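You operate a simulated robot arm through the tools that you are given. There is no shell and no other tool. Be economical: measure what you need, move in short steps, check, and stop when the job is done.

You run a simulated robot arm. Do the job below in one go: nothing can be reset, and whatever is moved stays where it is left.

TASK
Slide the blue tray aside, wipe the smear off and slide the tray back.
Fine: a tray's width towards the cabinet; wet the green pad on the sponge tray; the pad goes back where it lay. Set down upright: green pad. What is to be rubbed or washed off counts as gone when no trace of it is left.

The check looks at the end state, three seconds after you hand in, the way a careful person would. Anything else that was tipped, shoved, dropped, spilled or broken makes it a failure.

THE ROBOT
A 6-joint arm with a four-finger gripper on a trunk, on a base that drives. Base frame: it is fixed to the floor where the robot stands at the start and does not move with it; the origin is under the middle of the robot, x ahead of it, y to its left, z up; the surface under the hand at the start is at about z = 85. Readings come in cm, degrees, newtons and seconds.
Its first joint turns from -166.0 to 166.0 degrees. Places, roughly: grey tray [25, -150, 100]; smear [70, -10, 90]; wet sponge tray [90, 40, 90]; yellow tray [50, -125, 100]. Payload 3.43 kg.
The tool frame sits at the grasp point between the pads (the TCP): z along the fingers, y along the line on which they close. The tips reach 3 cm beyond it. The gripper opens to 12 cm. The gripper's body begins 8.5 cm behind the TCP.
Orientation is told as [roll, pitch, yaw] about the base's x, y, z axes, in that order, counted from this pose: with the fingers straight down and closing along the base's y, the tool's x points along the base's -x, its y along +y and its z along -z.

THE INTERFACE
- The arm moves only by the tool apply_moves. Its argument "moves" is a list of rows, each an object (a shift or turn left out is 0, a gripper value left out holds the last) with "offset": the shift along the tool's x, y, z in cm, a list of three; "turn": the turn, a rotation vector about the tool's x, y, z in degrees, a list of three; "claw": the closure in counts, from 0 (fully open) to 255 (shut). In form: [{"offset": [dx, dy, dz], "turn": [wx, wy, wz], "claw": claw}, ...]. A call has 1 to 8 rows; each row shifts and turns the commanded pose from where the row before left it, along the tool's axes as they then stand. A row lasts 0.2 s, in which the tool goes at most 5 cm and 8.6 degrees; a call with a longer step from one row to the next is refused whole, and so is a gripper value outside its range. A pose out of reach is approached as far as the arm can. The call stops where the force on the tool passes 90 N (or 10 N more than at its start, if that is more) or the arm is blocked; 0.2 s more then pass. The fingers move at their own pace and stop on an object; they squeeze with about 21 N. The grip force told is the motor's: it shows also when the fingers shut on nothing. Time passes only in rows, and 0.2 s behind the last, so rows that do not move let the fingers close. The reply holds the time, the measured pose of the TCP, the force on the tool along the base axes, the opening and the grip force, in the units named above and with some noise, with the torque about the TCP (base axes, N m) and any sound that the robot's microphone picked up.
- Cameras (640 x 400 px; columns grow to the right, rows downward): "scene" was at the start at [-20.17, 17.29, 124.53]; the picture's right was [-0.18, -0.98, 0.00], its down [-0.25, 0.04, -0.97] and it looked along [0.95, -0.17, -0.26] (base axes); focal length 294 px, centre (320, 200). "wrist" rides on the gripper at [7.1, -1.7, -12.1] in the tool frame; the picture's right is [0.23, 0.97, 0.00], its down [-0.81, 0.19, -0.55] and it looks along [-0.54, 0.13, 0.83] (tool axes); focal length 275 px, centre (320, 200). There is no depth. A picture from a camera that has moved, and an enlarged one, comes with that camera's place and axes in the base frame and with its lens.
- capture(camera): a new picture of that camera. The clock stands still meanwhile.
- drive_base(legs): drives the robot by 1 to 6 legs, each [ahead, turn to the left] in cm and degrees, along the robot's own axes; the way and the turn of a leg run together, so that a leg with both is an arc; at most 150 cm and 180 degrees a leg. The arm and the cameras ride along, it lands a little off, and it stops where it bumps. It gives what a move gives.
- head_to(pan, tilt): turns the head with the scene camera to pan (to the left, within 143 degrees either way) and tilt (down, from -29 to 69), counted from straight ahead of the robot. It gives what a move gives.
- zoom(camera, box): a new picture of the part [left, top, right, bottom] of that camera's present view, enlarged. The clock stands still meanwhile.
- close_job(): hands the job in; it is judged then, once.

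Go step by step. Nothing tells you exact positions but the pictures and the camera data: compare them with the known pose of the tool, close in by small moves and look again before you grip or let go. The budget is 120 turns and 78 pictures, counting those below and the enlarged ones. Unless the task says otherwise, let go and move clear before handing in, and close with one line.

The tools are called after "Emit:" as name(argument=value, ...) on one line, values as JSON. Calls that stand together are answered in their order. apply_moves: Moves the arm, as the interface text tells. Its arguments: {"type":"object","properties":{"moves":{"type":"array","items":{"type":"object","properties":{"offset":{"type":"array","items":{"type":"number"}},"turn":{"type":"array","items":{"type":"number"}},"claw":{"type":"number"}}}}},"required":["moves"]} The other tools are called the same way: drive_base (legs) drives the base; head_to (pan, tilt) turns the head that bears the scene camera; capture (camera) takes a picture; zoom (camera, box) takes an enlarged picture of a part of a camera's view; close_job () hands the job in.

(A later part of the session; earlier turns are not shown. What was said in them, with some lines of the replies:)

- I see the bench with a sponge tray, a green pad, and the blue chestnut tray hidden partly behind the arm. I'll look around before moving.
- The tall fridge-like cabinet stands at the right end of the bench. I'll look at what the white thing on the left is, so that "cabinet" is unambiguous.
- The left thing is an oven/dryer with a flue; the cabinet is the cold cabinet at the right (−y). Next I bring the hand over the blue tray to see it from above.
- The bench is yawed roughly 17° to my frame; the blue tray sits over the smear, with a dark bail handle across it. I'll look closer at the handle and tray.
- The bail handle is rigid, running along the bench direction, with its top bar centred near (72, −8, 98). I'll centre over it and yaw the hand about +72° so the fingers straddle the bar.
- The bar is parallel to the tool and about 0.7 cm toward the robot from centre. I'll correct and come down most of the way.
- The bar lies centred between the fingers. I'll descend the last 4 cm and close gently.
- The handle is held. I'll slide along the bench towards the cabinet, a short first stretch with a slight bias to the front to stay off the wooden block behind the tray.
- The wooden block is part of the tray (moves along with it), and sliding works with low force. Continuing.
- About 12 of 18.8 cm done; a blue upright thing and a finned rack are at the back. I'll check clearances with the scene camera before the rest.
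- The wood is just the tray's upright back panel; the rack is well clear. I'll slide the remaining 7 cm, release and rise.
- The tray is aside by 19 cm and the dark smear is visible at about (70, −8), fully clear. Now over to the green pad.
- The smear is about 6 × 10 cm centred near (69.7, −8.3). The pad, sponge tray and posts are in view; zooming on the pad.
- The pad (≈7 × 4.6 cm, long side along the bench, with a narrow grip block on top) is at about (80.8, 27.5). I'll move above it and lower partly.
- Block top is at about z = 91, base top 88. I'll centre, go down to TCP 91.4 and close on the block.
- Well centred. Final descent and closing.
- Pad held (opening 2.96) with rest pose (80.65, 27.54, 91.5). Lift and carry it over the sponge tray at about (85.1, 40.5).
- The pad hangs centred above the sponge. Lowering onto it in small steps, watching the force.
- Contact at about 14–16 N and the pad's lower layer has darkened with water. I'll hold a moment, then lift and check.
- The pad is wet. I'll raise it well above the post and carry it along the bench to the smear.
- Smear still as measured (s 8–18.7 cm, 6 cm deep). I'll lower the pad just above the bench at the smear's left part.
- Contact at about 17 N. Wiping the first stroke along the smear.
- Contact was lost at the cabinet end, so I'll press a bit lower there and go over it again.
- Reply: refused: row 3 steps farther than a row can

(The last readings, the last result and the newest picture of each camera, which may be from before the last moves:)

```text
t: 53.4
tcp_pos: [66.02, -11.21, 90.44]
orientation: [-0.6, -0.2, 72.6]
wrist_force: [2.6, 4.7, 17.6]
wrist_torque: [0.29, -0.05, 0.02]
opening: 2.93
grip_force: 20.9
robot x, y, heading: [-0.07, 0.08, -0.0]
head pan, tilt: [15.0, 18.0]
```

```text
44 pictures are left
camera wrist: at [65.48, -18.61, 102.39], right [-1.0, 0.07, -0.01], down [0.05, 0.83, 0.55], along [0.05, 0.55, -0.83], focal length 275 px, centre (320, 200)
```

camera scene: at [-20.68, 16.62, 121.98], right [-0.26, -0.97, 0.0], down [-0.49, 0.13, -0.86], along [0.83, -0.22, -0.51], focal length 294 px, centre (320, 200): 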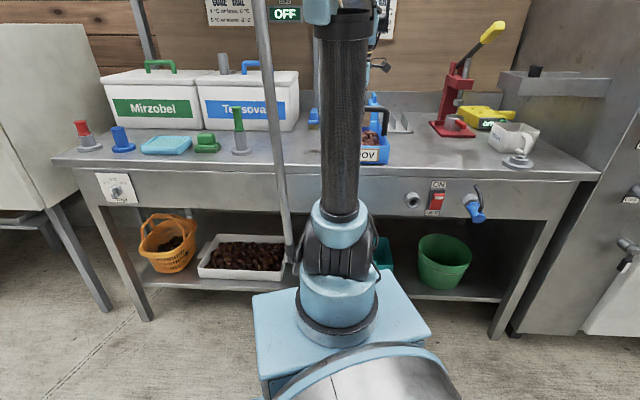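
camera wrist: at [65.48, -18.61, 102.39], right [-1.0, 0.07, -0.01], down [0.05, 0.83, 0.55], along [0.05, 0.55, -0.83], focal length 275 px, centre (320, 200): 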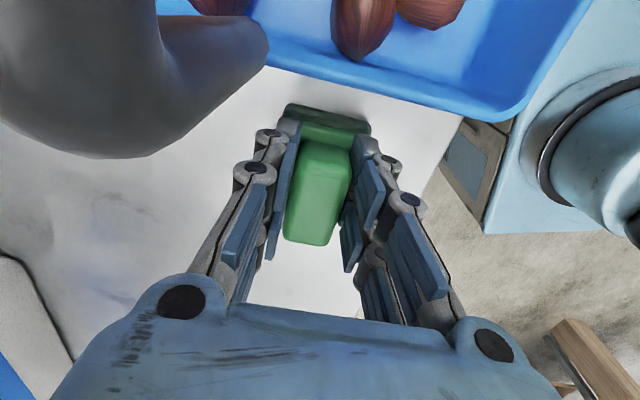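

The pad has been pushed up slightly in the grip. I'll lift it and look at the bench.

Emit:
apply_moves(moves=[{"offset": [0, 0, -3]}, {"offset": [0, 0, -4]}, {"offset": [0, 0, -4.5]}, {"offset": [-3.3, 0, -3.3]}, {"offset": [-3.3, 0, -3.3]}, {"offset": [-3.3, 0, -3.3]}, {"offset": [-3.3, 0, 0]}, {}])

Emit:
capture(camera="wrist")

Emit:
zoom(camera="wrist", box=[180, 0, 440, 120])

```text
t: 55.2
tcp_pos: [69.86, 1.34, 112.03]
orientation: [-0.6, -0.2, 72.6]
wrist_force: [0.5, -0.3, -0.3]
wrist_torque: [-0.03, 0.0, -0.01]
opening: 2.96
grip_force: 21.7
robot x, y, heading: [0.23, 0.19, -0.1]
head pan, tilt: [15.0, 18.0]
```

```text
43 pictures are left
camera wrist: at [69.25, -6.02, 124.02], right [-1.0, 0.07, -0.01], down [0.05, 0.83, 0.55], along [0.05, 0.55, -0.83], focal length 275 px, centre (320, 200)
```

wrist: 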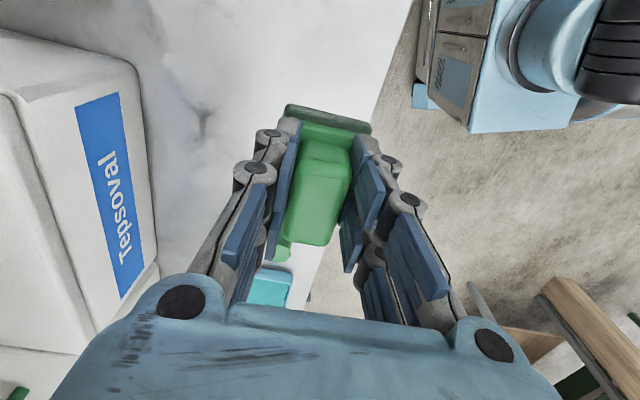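

```text
2.46 times, centred on (310, 60) of wrist
camera zoom: at [69.25, -6.02, 124.02], right [-1.0, 0.07, -0.01], down [0.05, 0.83, 0.55], along [0.05, 0.55, -0.83], focal length 678 px, centre (345, 545)
```

zoom: 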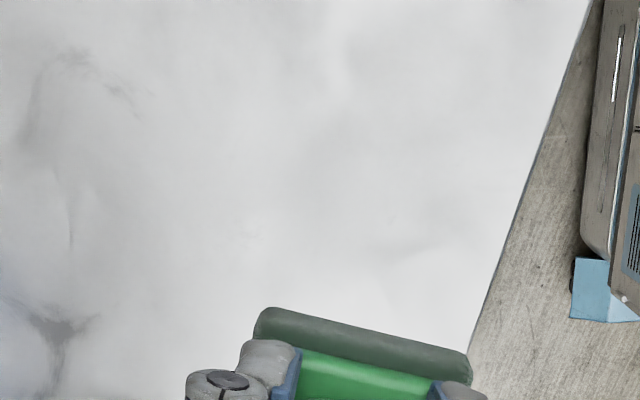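

The view misses part of the smear area; shifting back toward the cabinet side to see all of it.

Emit:
apply_moves(moves=[{"offset": [4, 0, 0]}, {"offset": [4, 0, 0]}, {"offset": [4, 0, 0]}, {"offset": [3, 0, 0]}, {}])

Emit:
capture(camera="wrist")

Emit:
zoom(camera="wrist", box=[220, 40, 420, 240])

```text
t: 56.4
tcp_pos: [65.59, -12.86, 112.05]
orientation: [-0.6, -0.3, 72.6]
wrist_force: [0.8, -0.3, -0.3]
wrist_torque: [-0.03, -0.01, 0.0]
opening: 2.96
grip_force: 20.8
robot x, y, heading: [-0.01, -0.35, 0.1]
head pan, tilt: [15.0, 18.0]
```

```text
41 pictures are left
camera wrist: at [64.93, -20.32, 124.05], right [-1.0, 0.07, -0.01], down [0.05, 0.83, 0.55], along [0.05, 0.55, -0.83], focal length 275 px, centre (320, 200)
```

wrist: 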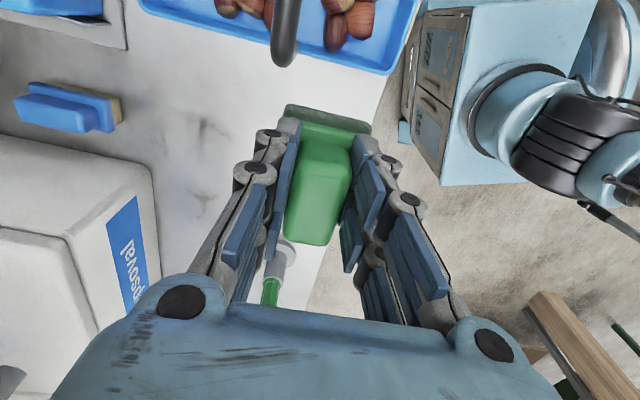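

```text
2.00 times, centred on (320, 140) of wrist
camera zoom: at [64.93, -20.32, 124.05], right [-1.0, 0.07, -0.01], down [0.05, 0.83, 0.55], along [0.05, 0.55, -0.83], focal length 551 px, centre (320, 320)
```

zoom: 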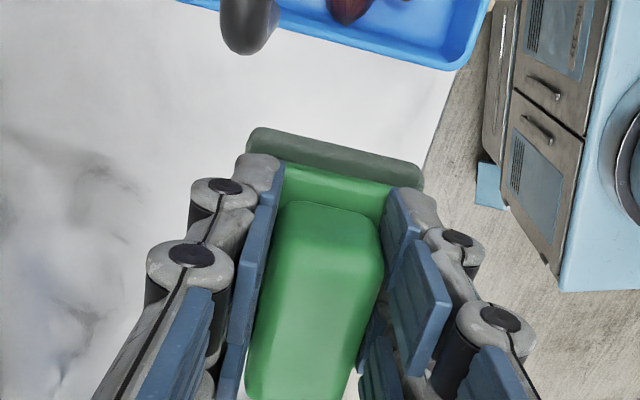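

Emit:
apply_moves(moves=[{"offset": [-4, -1, 0]}, {"offset": [-3, -1, -3]}, {}])

Emit:
zoom(camera="wrist", box=[190, 0, 430, 150])

```text
t: 57.2
tcp_pos: [69.41, -6.85, 114.87]
orientation: [-0.7, -0.2, 72.7]
wrist_force: [0.0, 0.5, -0.9]
wrist_torque: [0.02, 0.02, 0.02]
opening: 2.95
grip_force: 20.8
robot x, y, heading: [0.28, -0.01, 0.3]
head pan, tilt: [15.0, 18.0]
```

```text
2.67 times, centred on (310, 75) of wrist
camera zoom: at [68.85, -14.28, 126.92], right [-1.0, 0.07, -0.01], down [0.05, 0.83, 0.55], along [0.05, 0.55, -0.83], focal length 734 px, centre (347, 533)
```

zoom: 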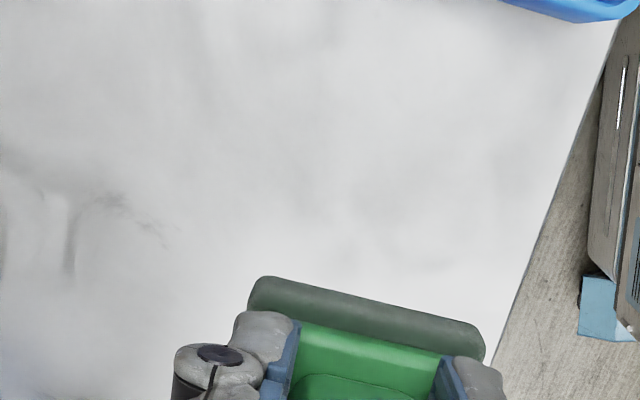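

The smear is gone in every view. Now returning the pad to its spot, high over the post.

Emit:
apply_moves(moves=[{"offset": [-4.5, 0, 0]}, {"offset": [-4.5, -0.1, 0]}, {"offset": [-4.5, 0, 0]}, {"offset": [-4.5, -0.1, 0]}, {"offset": [-4.5, 0, 0]}, {"offset": [-4.5, -0.1, 0]}, {"offset": [-4.5, 0, 0]}, {"offset": [-4.5, -0.1, 0]}])

Emit:
apply_moves(moves=[{}, {"offset": [0, 0, 4.5]}, {"offset": [0, 0, 4.5]}, {"offset": [0, 0, 4.5]}, {"offset": [0, 0, 4.5]}, {"offset": [0, 0, 3]}, {}])

Emit:
zoom(camera="scene", box=[280, 110, 440, 240])

```text
t: 59.0
tcp_pos: [80.3, 27.58, 114.93]
orientation: [-0.6, -0.2, 72.5]
wrist_force: [-0.5, 0.1, 0.0]
wrist_torque: [0.03, -0.01, 0.0]
opening: 2.98
grip_force: 20.4
robot x, y, heading: [-0.17, 0.13, 0.2]
head pan, tilt: [15.0, 18.0]
```

```text
t: 60.6
tcp_pos: [80.42, 27.32, 94.06]
orientation: [-0.6, -0.3, 72.7]
wrist_force: [-0.4, -0.5, -0.1]
wrist_torque: [0.01, 0.01, -0.01]
opening: 2.95
grip_force: 21.0
robot x, y, heading: [0.1, -0.28, -0.1]
head pan, tilt: [15.0, 18.0]
```

```text
3.08 times, centred on (360, 175) of scene
camera zoom: at [-20.34, 21.36, 123.92], right [0.26, -0.97, 0.0], down [-0.31, -0.08, -0.95], along [0.91, 0.25, -0.32], focal length 905 px, centre (197, 277)
```

zoom: 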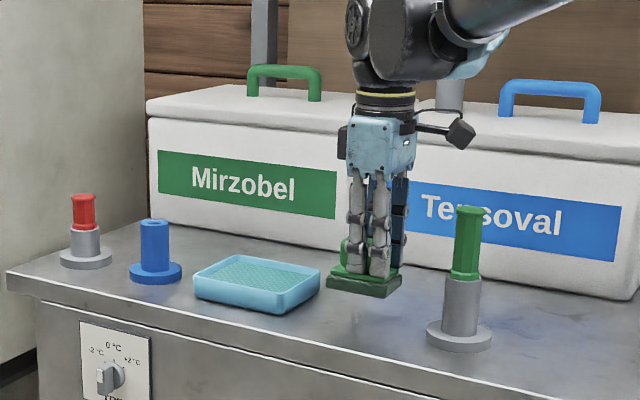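

Emit:
apply_moves(moves=[{"offset": [-0.25, -0.15, 1.5]}, {"offset": [0, 0, 0.8]}, {"offset": [0, 0, 0.4]}, {}])

Emit:
apply_moves(moves=[{"offset": [0, 0, 0.3]}, {}])

Emit:
apply_moves(moves=[{"offset": [0, 0, 0.2]}, {}])

```text
t: 61.6
tcp_pos: [80.84, 27.53, 91.54]
orientation: [-0.6, -0.2, 72.7]
wrist_force: [-0.5, 0.4, -1.1]
wrist_torque: [-0.06, -0.01, -0.01]
opening: 2.94
grip_force: 21.1
robot x, y, heading: [0.06, -0.21, 0.2]
head pan, tilt: [15.0, 18.0]
```

```text
t: 62.2
tcp_pos: [80.85, 27.53, 91.05]
orientation: [-0.5, -0.2, 72.7]
wrist_force: [0.3, 0.1, -0.9]
wrist_torque: [-0.03, 0.0, -0.01]
opening: 2.97
grip_force: 21.0
robot x, y, heading: [-0.3, -0.22, 0.2]
head pan, tilt: [15.0, 18.0]
```

```text
t: 62.8
tcp_pos: [80.81, 27.5, 90.71]
orientation: [-0.6, -0.2, 72.6]
wrist_force: [0.4, 0.3, -0.4]
wrist_torque: [-0.02, 0.0, 0.02]
opening: 2.98
grip_force: 20.8
robot x, y, heading: [0.14, -0.05, -0.2]
head pan, tilt: [15.0, 18.0]
```

Emit:
apply_moves(moves=[{"offset": [0, 0.1, 0.2]}, {}])

Emit:
zoom(camera="scene", box=[330, 180, 410, 240])

```text
t: 63.4
tcp_pos: [80.73, 27.58, 90.57]
orientation: [-0.6, -0.3, 72.7]
wrist_force: [0.8, -0.2, -1.1]
wrist_torque: [0.02, 0.01, -0.03]
opening: 2.97
grip_force: 21.3
robot x, y, heading: [0.18, -0.11, -0.1]
head pan, tilt: [15.0, 18.0]
```

```text
6.67 times, centred on (370, 210) of scene
camera zoom: at [-20.34, 21.36, 123.92], right [0.26, -0.97, 0.0], down [-0.31, -0.08, -0.95], along [0.91, 0.25, -0.32], focal length 1961 px, centre (-13, 133)
```

zoom: 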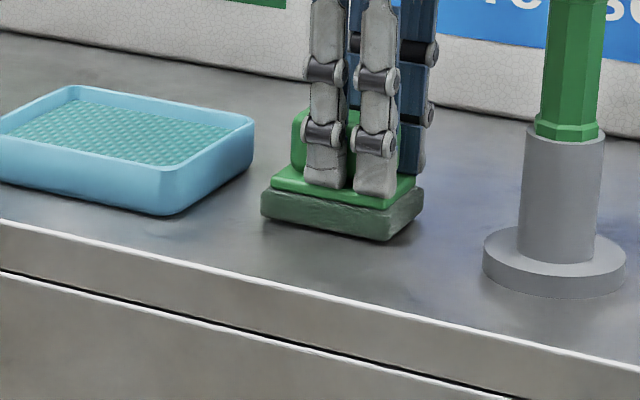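

Emit:
apply_moves(moves=[{"offset": [0, 0, 0.15]}, {}])

Emit:
apply_moves(moves=[{"offset": [0, 0, 0.15]}, {}])

```text
t: 64.0
tcp_pos: [80.65, 27.48, 90.52]
orientation: [-0.6, -0.2, 72.6]
wrist_force: [0.3, -0.3, -0.4]
wrist_torque: [-0.04, 0.0, 0.0]
opening: 2.94
grip_force: 20.9
robot x, y, heading: [-0.07, 0.32, -0.2]
head pan, tilt: [15.0, 18.0]
```

```text
t: 64.6
tcp_pos: [80.7, 27.66, 90.39]
orientation: [-0.5, -0.1, 72.6]
wrist_force: [0.7, 0.8, 15.8]
wrist_torque: [-0.01, 0.16, 0.0]
opening: 2.94
grip_force: 21.0
robot x, y, heading: [0.17, -0.13, -0.2]
head pan, tilt: [15.0, 18.0]
```

Contact. Release gently, rise, and check the pad.

Emit:
apply_moves(moves=[{"offset": [0, 0, -0.1]}, {"claw": 160}, {"claw": 60}, {"claw": 0}, {}, {"offset": [0, 0, -3]}, {"offset": [0, 0, -4.5]}, {"offset": [0, 0, -4.5]}])

Emit:
apply_moves(moves=[{"offset": [0, 0, -4.5]}, {"offset": [0, 0, -4.5]}, {"offset": [0, 0, -2]}, {}])

Emit:
zoom(camera="scene", box=[280, 110, 440, 240])

Emit:
capture(camera="wrist")

```text
t: 66.4
tcp_pos: [80.54, 27.51, 102.37]
orientation: [-0.6, -0.3, 72.6]
wrist_force: [0.7, 0.7, 0.4]
wrist_torque: [0.02, 0.04, 0.02]
opening: 12.01
grip_force: 0.0
robot x, y, heading: [-0.09, -0.15, -0.1]
head pan, tilt: [15.0, 18.0]
```

```text
t: 67.4
tcp_pos: [80.46, 27.61, 113.63]
orientation: [-0.6, -0.2, 72.6]
wrist_force: [-0.3, 0.3, 0.6]
wrist_torque: [-0.03, 0.03, 0.04]
opening: 11.99
grip_force: 0.1
robot x, y, heading: [0.03, -0.17, 0.1]
head pan, tilt: [15.0, 18.0]
```

```text
3.08 times, centred on (360, 175) of scene
camera zoom: at [-20.35, 21.36, 123.92], right [0.26, -0.97, 0.0], down [-0.31, -0.08, -0.95], along [0.91, 0.25, -0.32], focal length 905 px, centre (197, 277)
```

zoom: 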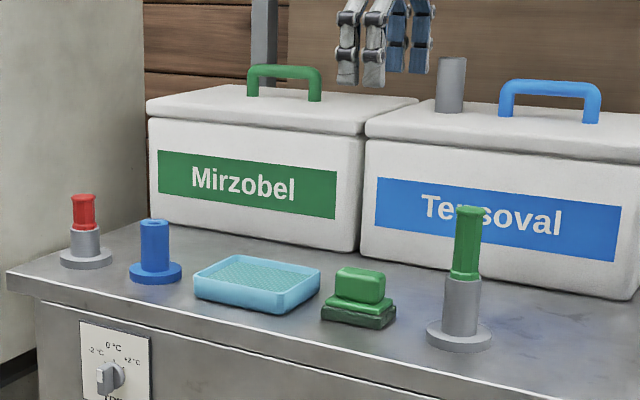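

```text
35 pictures are left
camera wrist: at [79.79, 20.13, 125.6], right [-1.0, 0.07, -0.01], down [0.05, 0.83, 0.55], along [0.05, 0.55, -0.83], focal length 275 px, centre (320, 200)
```

wrist: 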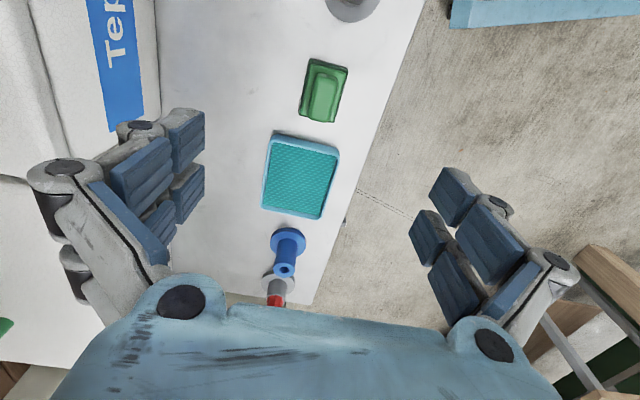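

The pad stands upright where it lay. Back to the smear area for a last unobstructed check.

Emit:
apply_moves(moves=[{"offset": [4.5, 0, 0]}, {"offset": [4.5, 0, 0]}, {"offset": [4.5, 0, 0]}, {"offset": [4.5, 0, 0]}, {"offset": [4.5, 0, 0]}, {"offset": [4.5, 0, 0]}, {"offset": [4.5, 0, 0]}, {"offset": [4.5, 0, 0]}])

Emit:
apply_moves(moves=[{"offset": [4.5, 0, 0]}, {}])

Emit:
zoom(camera="wrist", box=[200, 0, 440, 240])

```text
t: 69.2
tcp_pos: [69.72, -6.74, 113.51]
orientation: [-0.6, -0.2, 72.6]
wrist_force: [0.0, -1.2, -0.8]
wrist_torque: [0.02, 0.02, -0.01]
opening: 12.0
grip_force: 0.0
robot x, y, heading: [0.29, -0.36, 0.1]
head pan, tilt: [15.0, 18.0]
```

```text
t: 69.8
tcp_pos: [68.63, -11.08, 113.41]
orientation: [-0.6, -0.3, 72.7]
wrist_force: [0.2, 0.0, -1.0]
wrist_torque: [0.04, -0.03, 0.02]
opening: 12.01
grip_force: 0.0
robot x, y, heading: [0.21, -0.41, 0.2]
head pan, tilt: [15.0, 18.0]
```

```text
1.67 times, centred on (320, 120) of wrist
camera zoom: at [67.97, -18.56, 125.34], right [-1.0, 0.07, -0.01], down [0.05, 0.83, 0.55], along [0.05, 0.55, -0.83], focal length 459 px, centre (320, 333)
```

zoom: 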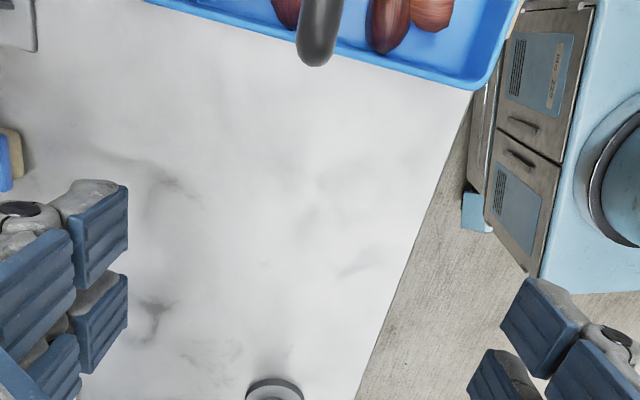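

Emit:
zoom(camera="wrist", box=[270, 40, 370, 180])

```text
2.86 times, centred on (320, 110) of wrist
camera zoom: at [67.97, -18.56, 125.34], right [-1.0, 0.07, -0.01], down [0.05, 0.83, 0.55], along [0.05, 0.55, -0.83], focal length 786 px, centre (320, 457)
```

zoom: 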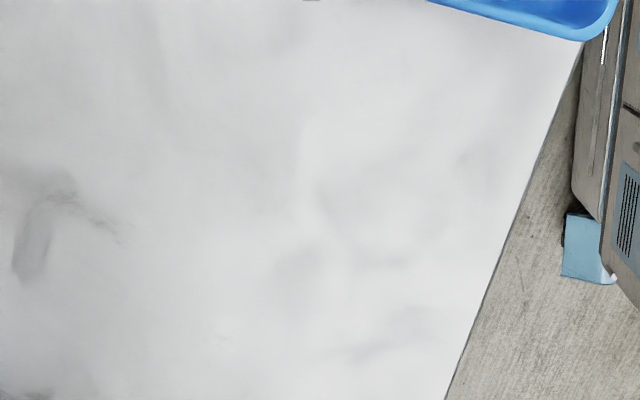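

The bench is clean—only its soft marbling remains. Now over the tray handle again.

Emit:
apply_moves(moves=[{"offset": [3.8, -0.5, 0]}, {"offset": [3.8, -0.5, 0]}, {"offset": [3.8, -0.5, 0]}, {"offset": [3.6, -0.4, 0]}, {"offset": [0, 0, 4]}, {"offset": [0, 0, 4]}, {"offset": [0, 0, 2]}, {}])

Emit:
capture(camera="wrist")

```text
t: 71.6
tcp_pos: [65.92, -25.93, 103.39]
orientation: [-0.6, -0.2, 72.5]
wrist_force: [-0.2, 0.4, 0.2]
wrist_torque: [-0.02, -0.03, -0.01]
opening: 11.98
grip_force: 0.1
robot x, y, heading: [-0.4, 0.07, 0.2]
head pan, tilt: [15.0, 18.0]
```

```text
32 pictures are left
camera wrist: at [65.26, -33.4, 115.33], right [-1.0, 0.07, -0.01], down [0.05, 0.83, 0.55], along [0.05, 0.55, -0.83], focal length 275 px, centre (320, 200)
```

wrist: 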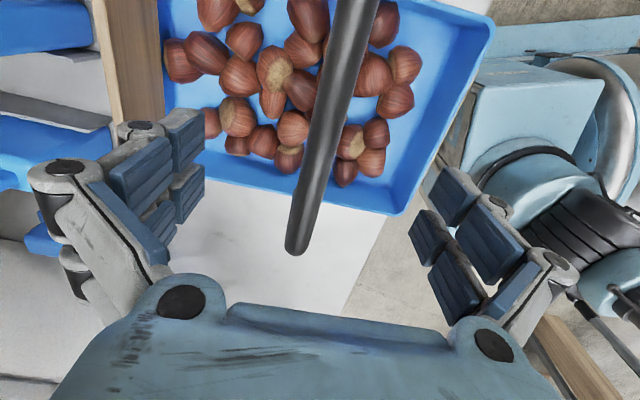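

Emit:
apply_moves(moves=[{"offset": [0, 0, 3]}, {"offset": [0, 0, 2.35]}, {}, {"claw": 120}, {"claw": 180}, {"claw": 255}, {}, {}])

Emit:
apply_moves(moves=[{"offset": [-1.5, -0.03, 0]}, {"offset": [-1.5, -0.03, 0]}, {"offset": [-1.5, -0.03, 0]}, {"offset": [-1.5, -0.03, 0]}, {"offset": [-1.5, -0.03, 0]}, {"offset": [-1.5, -0.03, 0]}, {"offset": [-1.5, -0.03, 0]}, {}])

```text
t: 73.4
tcp_pos: [65.87, -25.98, 97.87]
orientation: [-0.6, -0.2, 72.6]
wrist_force: [0.9, 0.8, 2.5]
wrist_torque: [-0.06, -0.03, 0.04]
opening: 1.8
grip_force: 20.8
robot x, y, heading: [-0.25, 0.12, 0.1]
head pan, tilt: [15.0, 18.0]
```

```text
t: 75.2
tcp_pos: [69.22, -16.0, 98.03]
orientation: [-0.6, -0.3, 72.5]
wrist_force: [0.7, 0.1, 0.6]
wrist_torque: [0.19, -0.07, 0.06]
opening: 1.79
grip_force: 20.9
robot x, y, heading: [-0.22, 0.14, 0.1]
head pan, tilt: [15.0, 18.0]
```

Emit:
apply_moves(moves=[{"offset": [-1.5, -0.03, 0]}, {"offset": [-1.5, -0.03, 0]}, {"offset": [-1.5, -0.03, 0]}, {"offset": [-1.5, -0.03, 0]}, {"offset": [-1.5, -0.03, 0]}, {"offset": [-1.1, -0.03, 0]}, {}])

Emit:
capture(camera="wrist")

```text
t: 76.8
tcp_pos: [72.0, -7.65, 97.99]
orientation: [-0.6, -0.1, 72.6]
wrist_force: [0.2, -0.8, -0.2]
wrist_torque: [0.15, -0.06, 0.0]
opening: 1.81
grip_force: 20.8
robot x, y, heading: [-0.08, 0.12, -0.2]
head pan, tilt: [15.0, 18.0]
```

```text
31 pictures are left
camera wrist: at [71.34, -15.15, 109.98], right [-1.0, 0.07, -0.01], down [0.05, 0.83, 0.55], along [0.05, 0.55, -0.83], focal length 275 px, centre (320, 200)
```

wrist: 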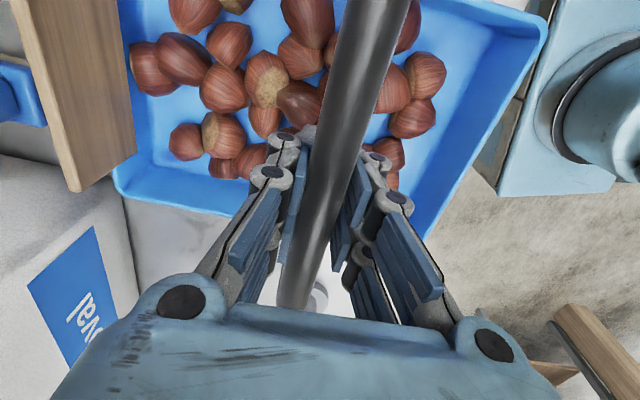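

The tray sits as in the original view. Release, rise and check the whole scene.

Emit:
apply_moves(moves=[{"claw": 150}, {"claw": 0}, {}, {"offset": [0, 0, -3]}, {"offset": [0, 0, -4]}, {"offset": [0, 0, -4.5]}, {"offset": [0, 0, -4.5]}, {}])

Emit:
capture(camera="wrist")

Emit:
head_to(pan=-10.2, tilt=14.2)

Emit:
apply_moves(moves=[{"offset": [-4.8, 0, 0]}, {"offset": [-4.8, 0, 0]}, {"offset": [-4.8, 0, 0]}, {"offset": [-4.8, 0, 0]}, {"offset": [-4.8, 0, 0]}, {"offset": [-4.8, 0, 0]}, {"offset": [-4.8, 0, 0]}, {}])

Emit:
capture(camera="scene")

```text
t: 78.6
tcp_pos: [71.7, -7.66, 114.07]
orientation: [-0.6, -0.2, 72.7]
wrist_force: [-0.1, 0.3, 0.3]
wrist_torque: [0.01, 0.02, -0.01]
opening: 11.99
grip_force: 0.0
robot x, y, heading: [-0.01, -0.2, 0.0]
head pan, tilt: [15.0, 18.0]
```

```text
30 pictures are left
camera wrist: at [71.03, -15.11, 126.04], right [-1.0, 0.07, -0.01], down [0.05, 0.83, 0.55], along [0.05, 0.55, -0.83], focal length 275 px, centre (320, 200)
```

wrist: 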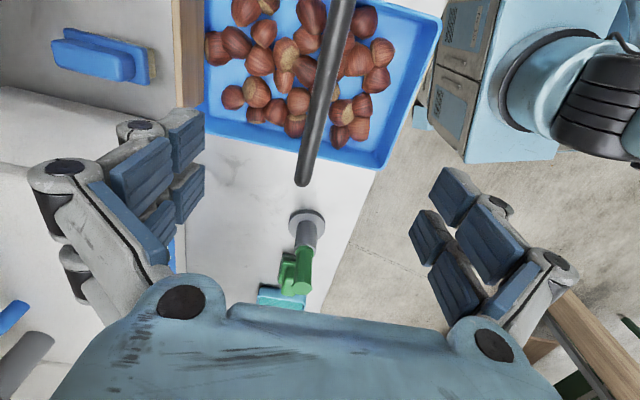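

```text
t: 79.5
tcp_pos: [71.63, -7.56, 114.09]
orientation: [-0.6, -0.1, 72.5]
wrist_force: [0.3, 0.1, 1.3]
wrist_torque: [0.01, -0.04, 0.0]
opening: 12.01
grip_force: 0.1
robot x, y, heading: [0.0, -0.11, 0.1]
head pan, tilt: [-10.2, 14.2]
```

```text
t: 81.3
tcp_pos: [81.82, 24.65, 114.21]
orientation: [-0.5, -0.3, 72.5]
wrist_force: [-0.7, 1.6, 0.4]
wrist_torque: [-0.01, -0.01, 0.02]
opening: 12.02
grip_force: 0.1
robot x, y, heading: [-0.21, -0.06, -0.2]
head pan, tilt: [-10.2, 14.2]
```

```text
29 pictures are left
camera scene: at [-20.17, 17.3, 124.53], right [-0.18, -0.98, 0.0], down [-0.25, 0.04, -0.97], along [0.95, -0.17, -0.26], focal length 294 px, centre (320, 200)
```

scene: 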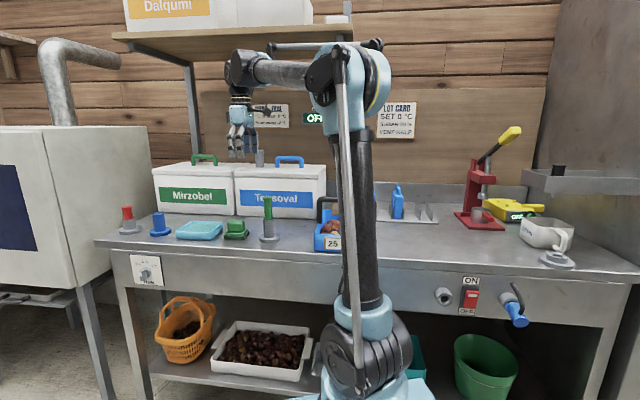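

Emit:
zoom(camera="scene", box=[90, 140, 370, 315])

```text
2.29 times, centred on (230, 228) of scene
camera zoom: at [-20.17, 17.3, 124.53], right [-0.18, -0.98, 0.0], down [-0.25, 0.04, -0.97], along [0.95, -0.17, -0.26], focal length 672 px, centre (526, 137)
```

zoom: 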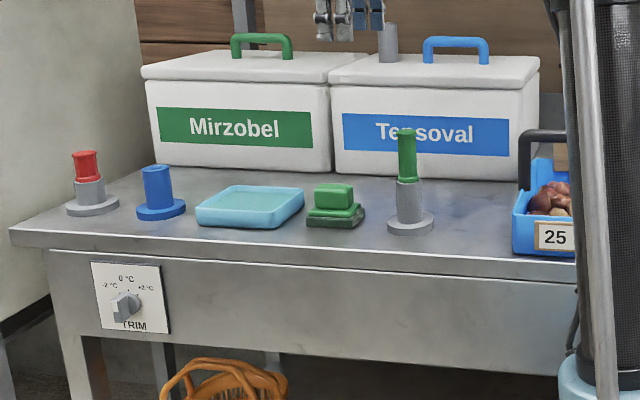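

Compared with the first picture, the tray matches its original place, the pad is within about 0.3 cm of its spot and upright, and nothing else has moved. Handing in.

Emit:
close_job()

```text
The job is handed in.
```

The smear is wiped off with no trace visible in the pictures, the blue tray is slid back to where it was, and the green pad is upright within about 0.3 cm of its old spot.
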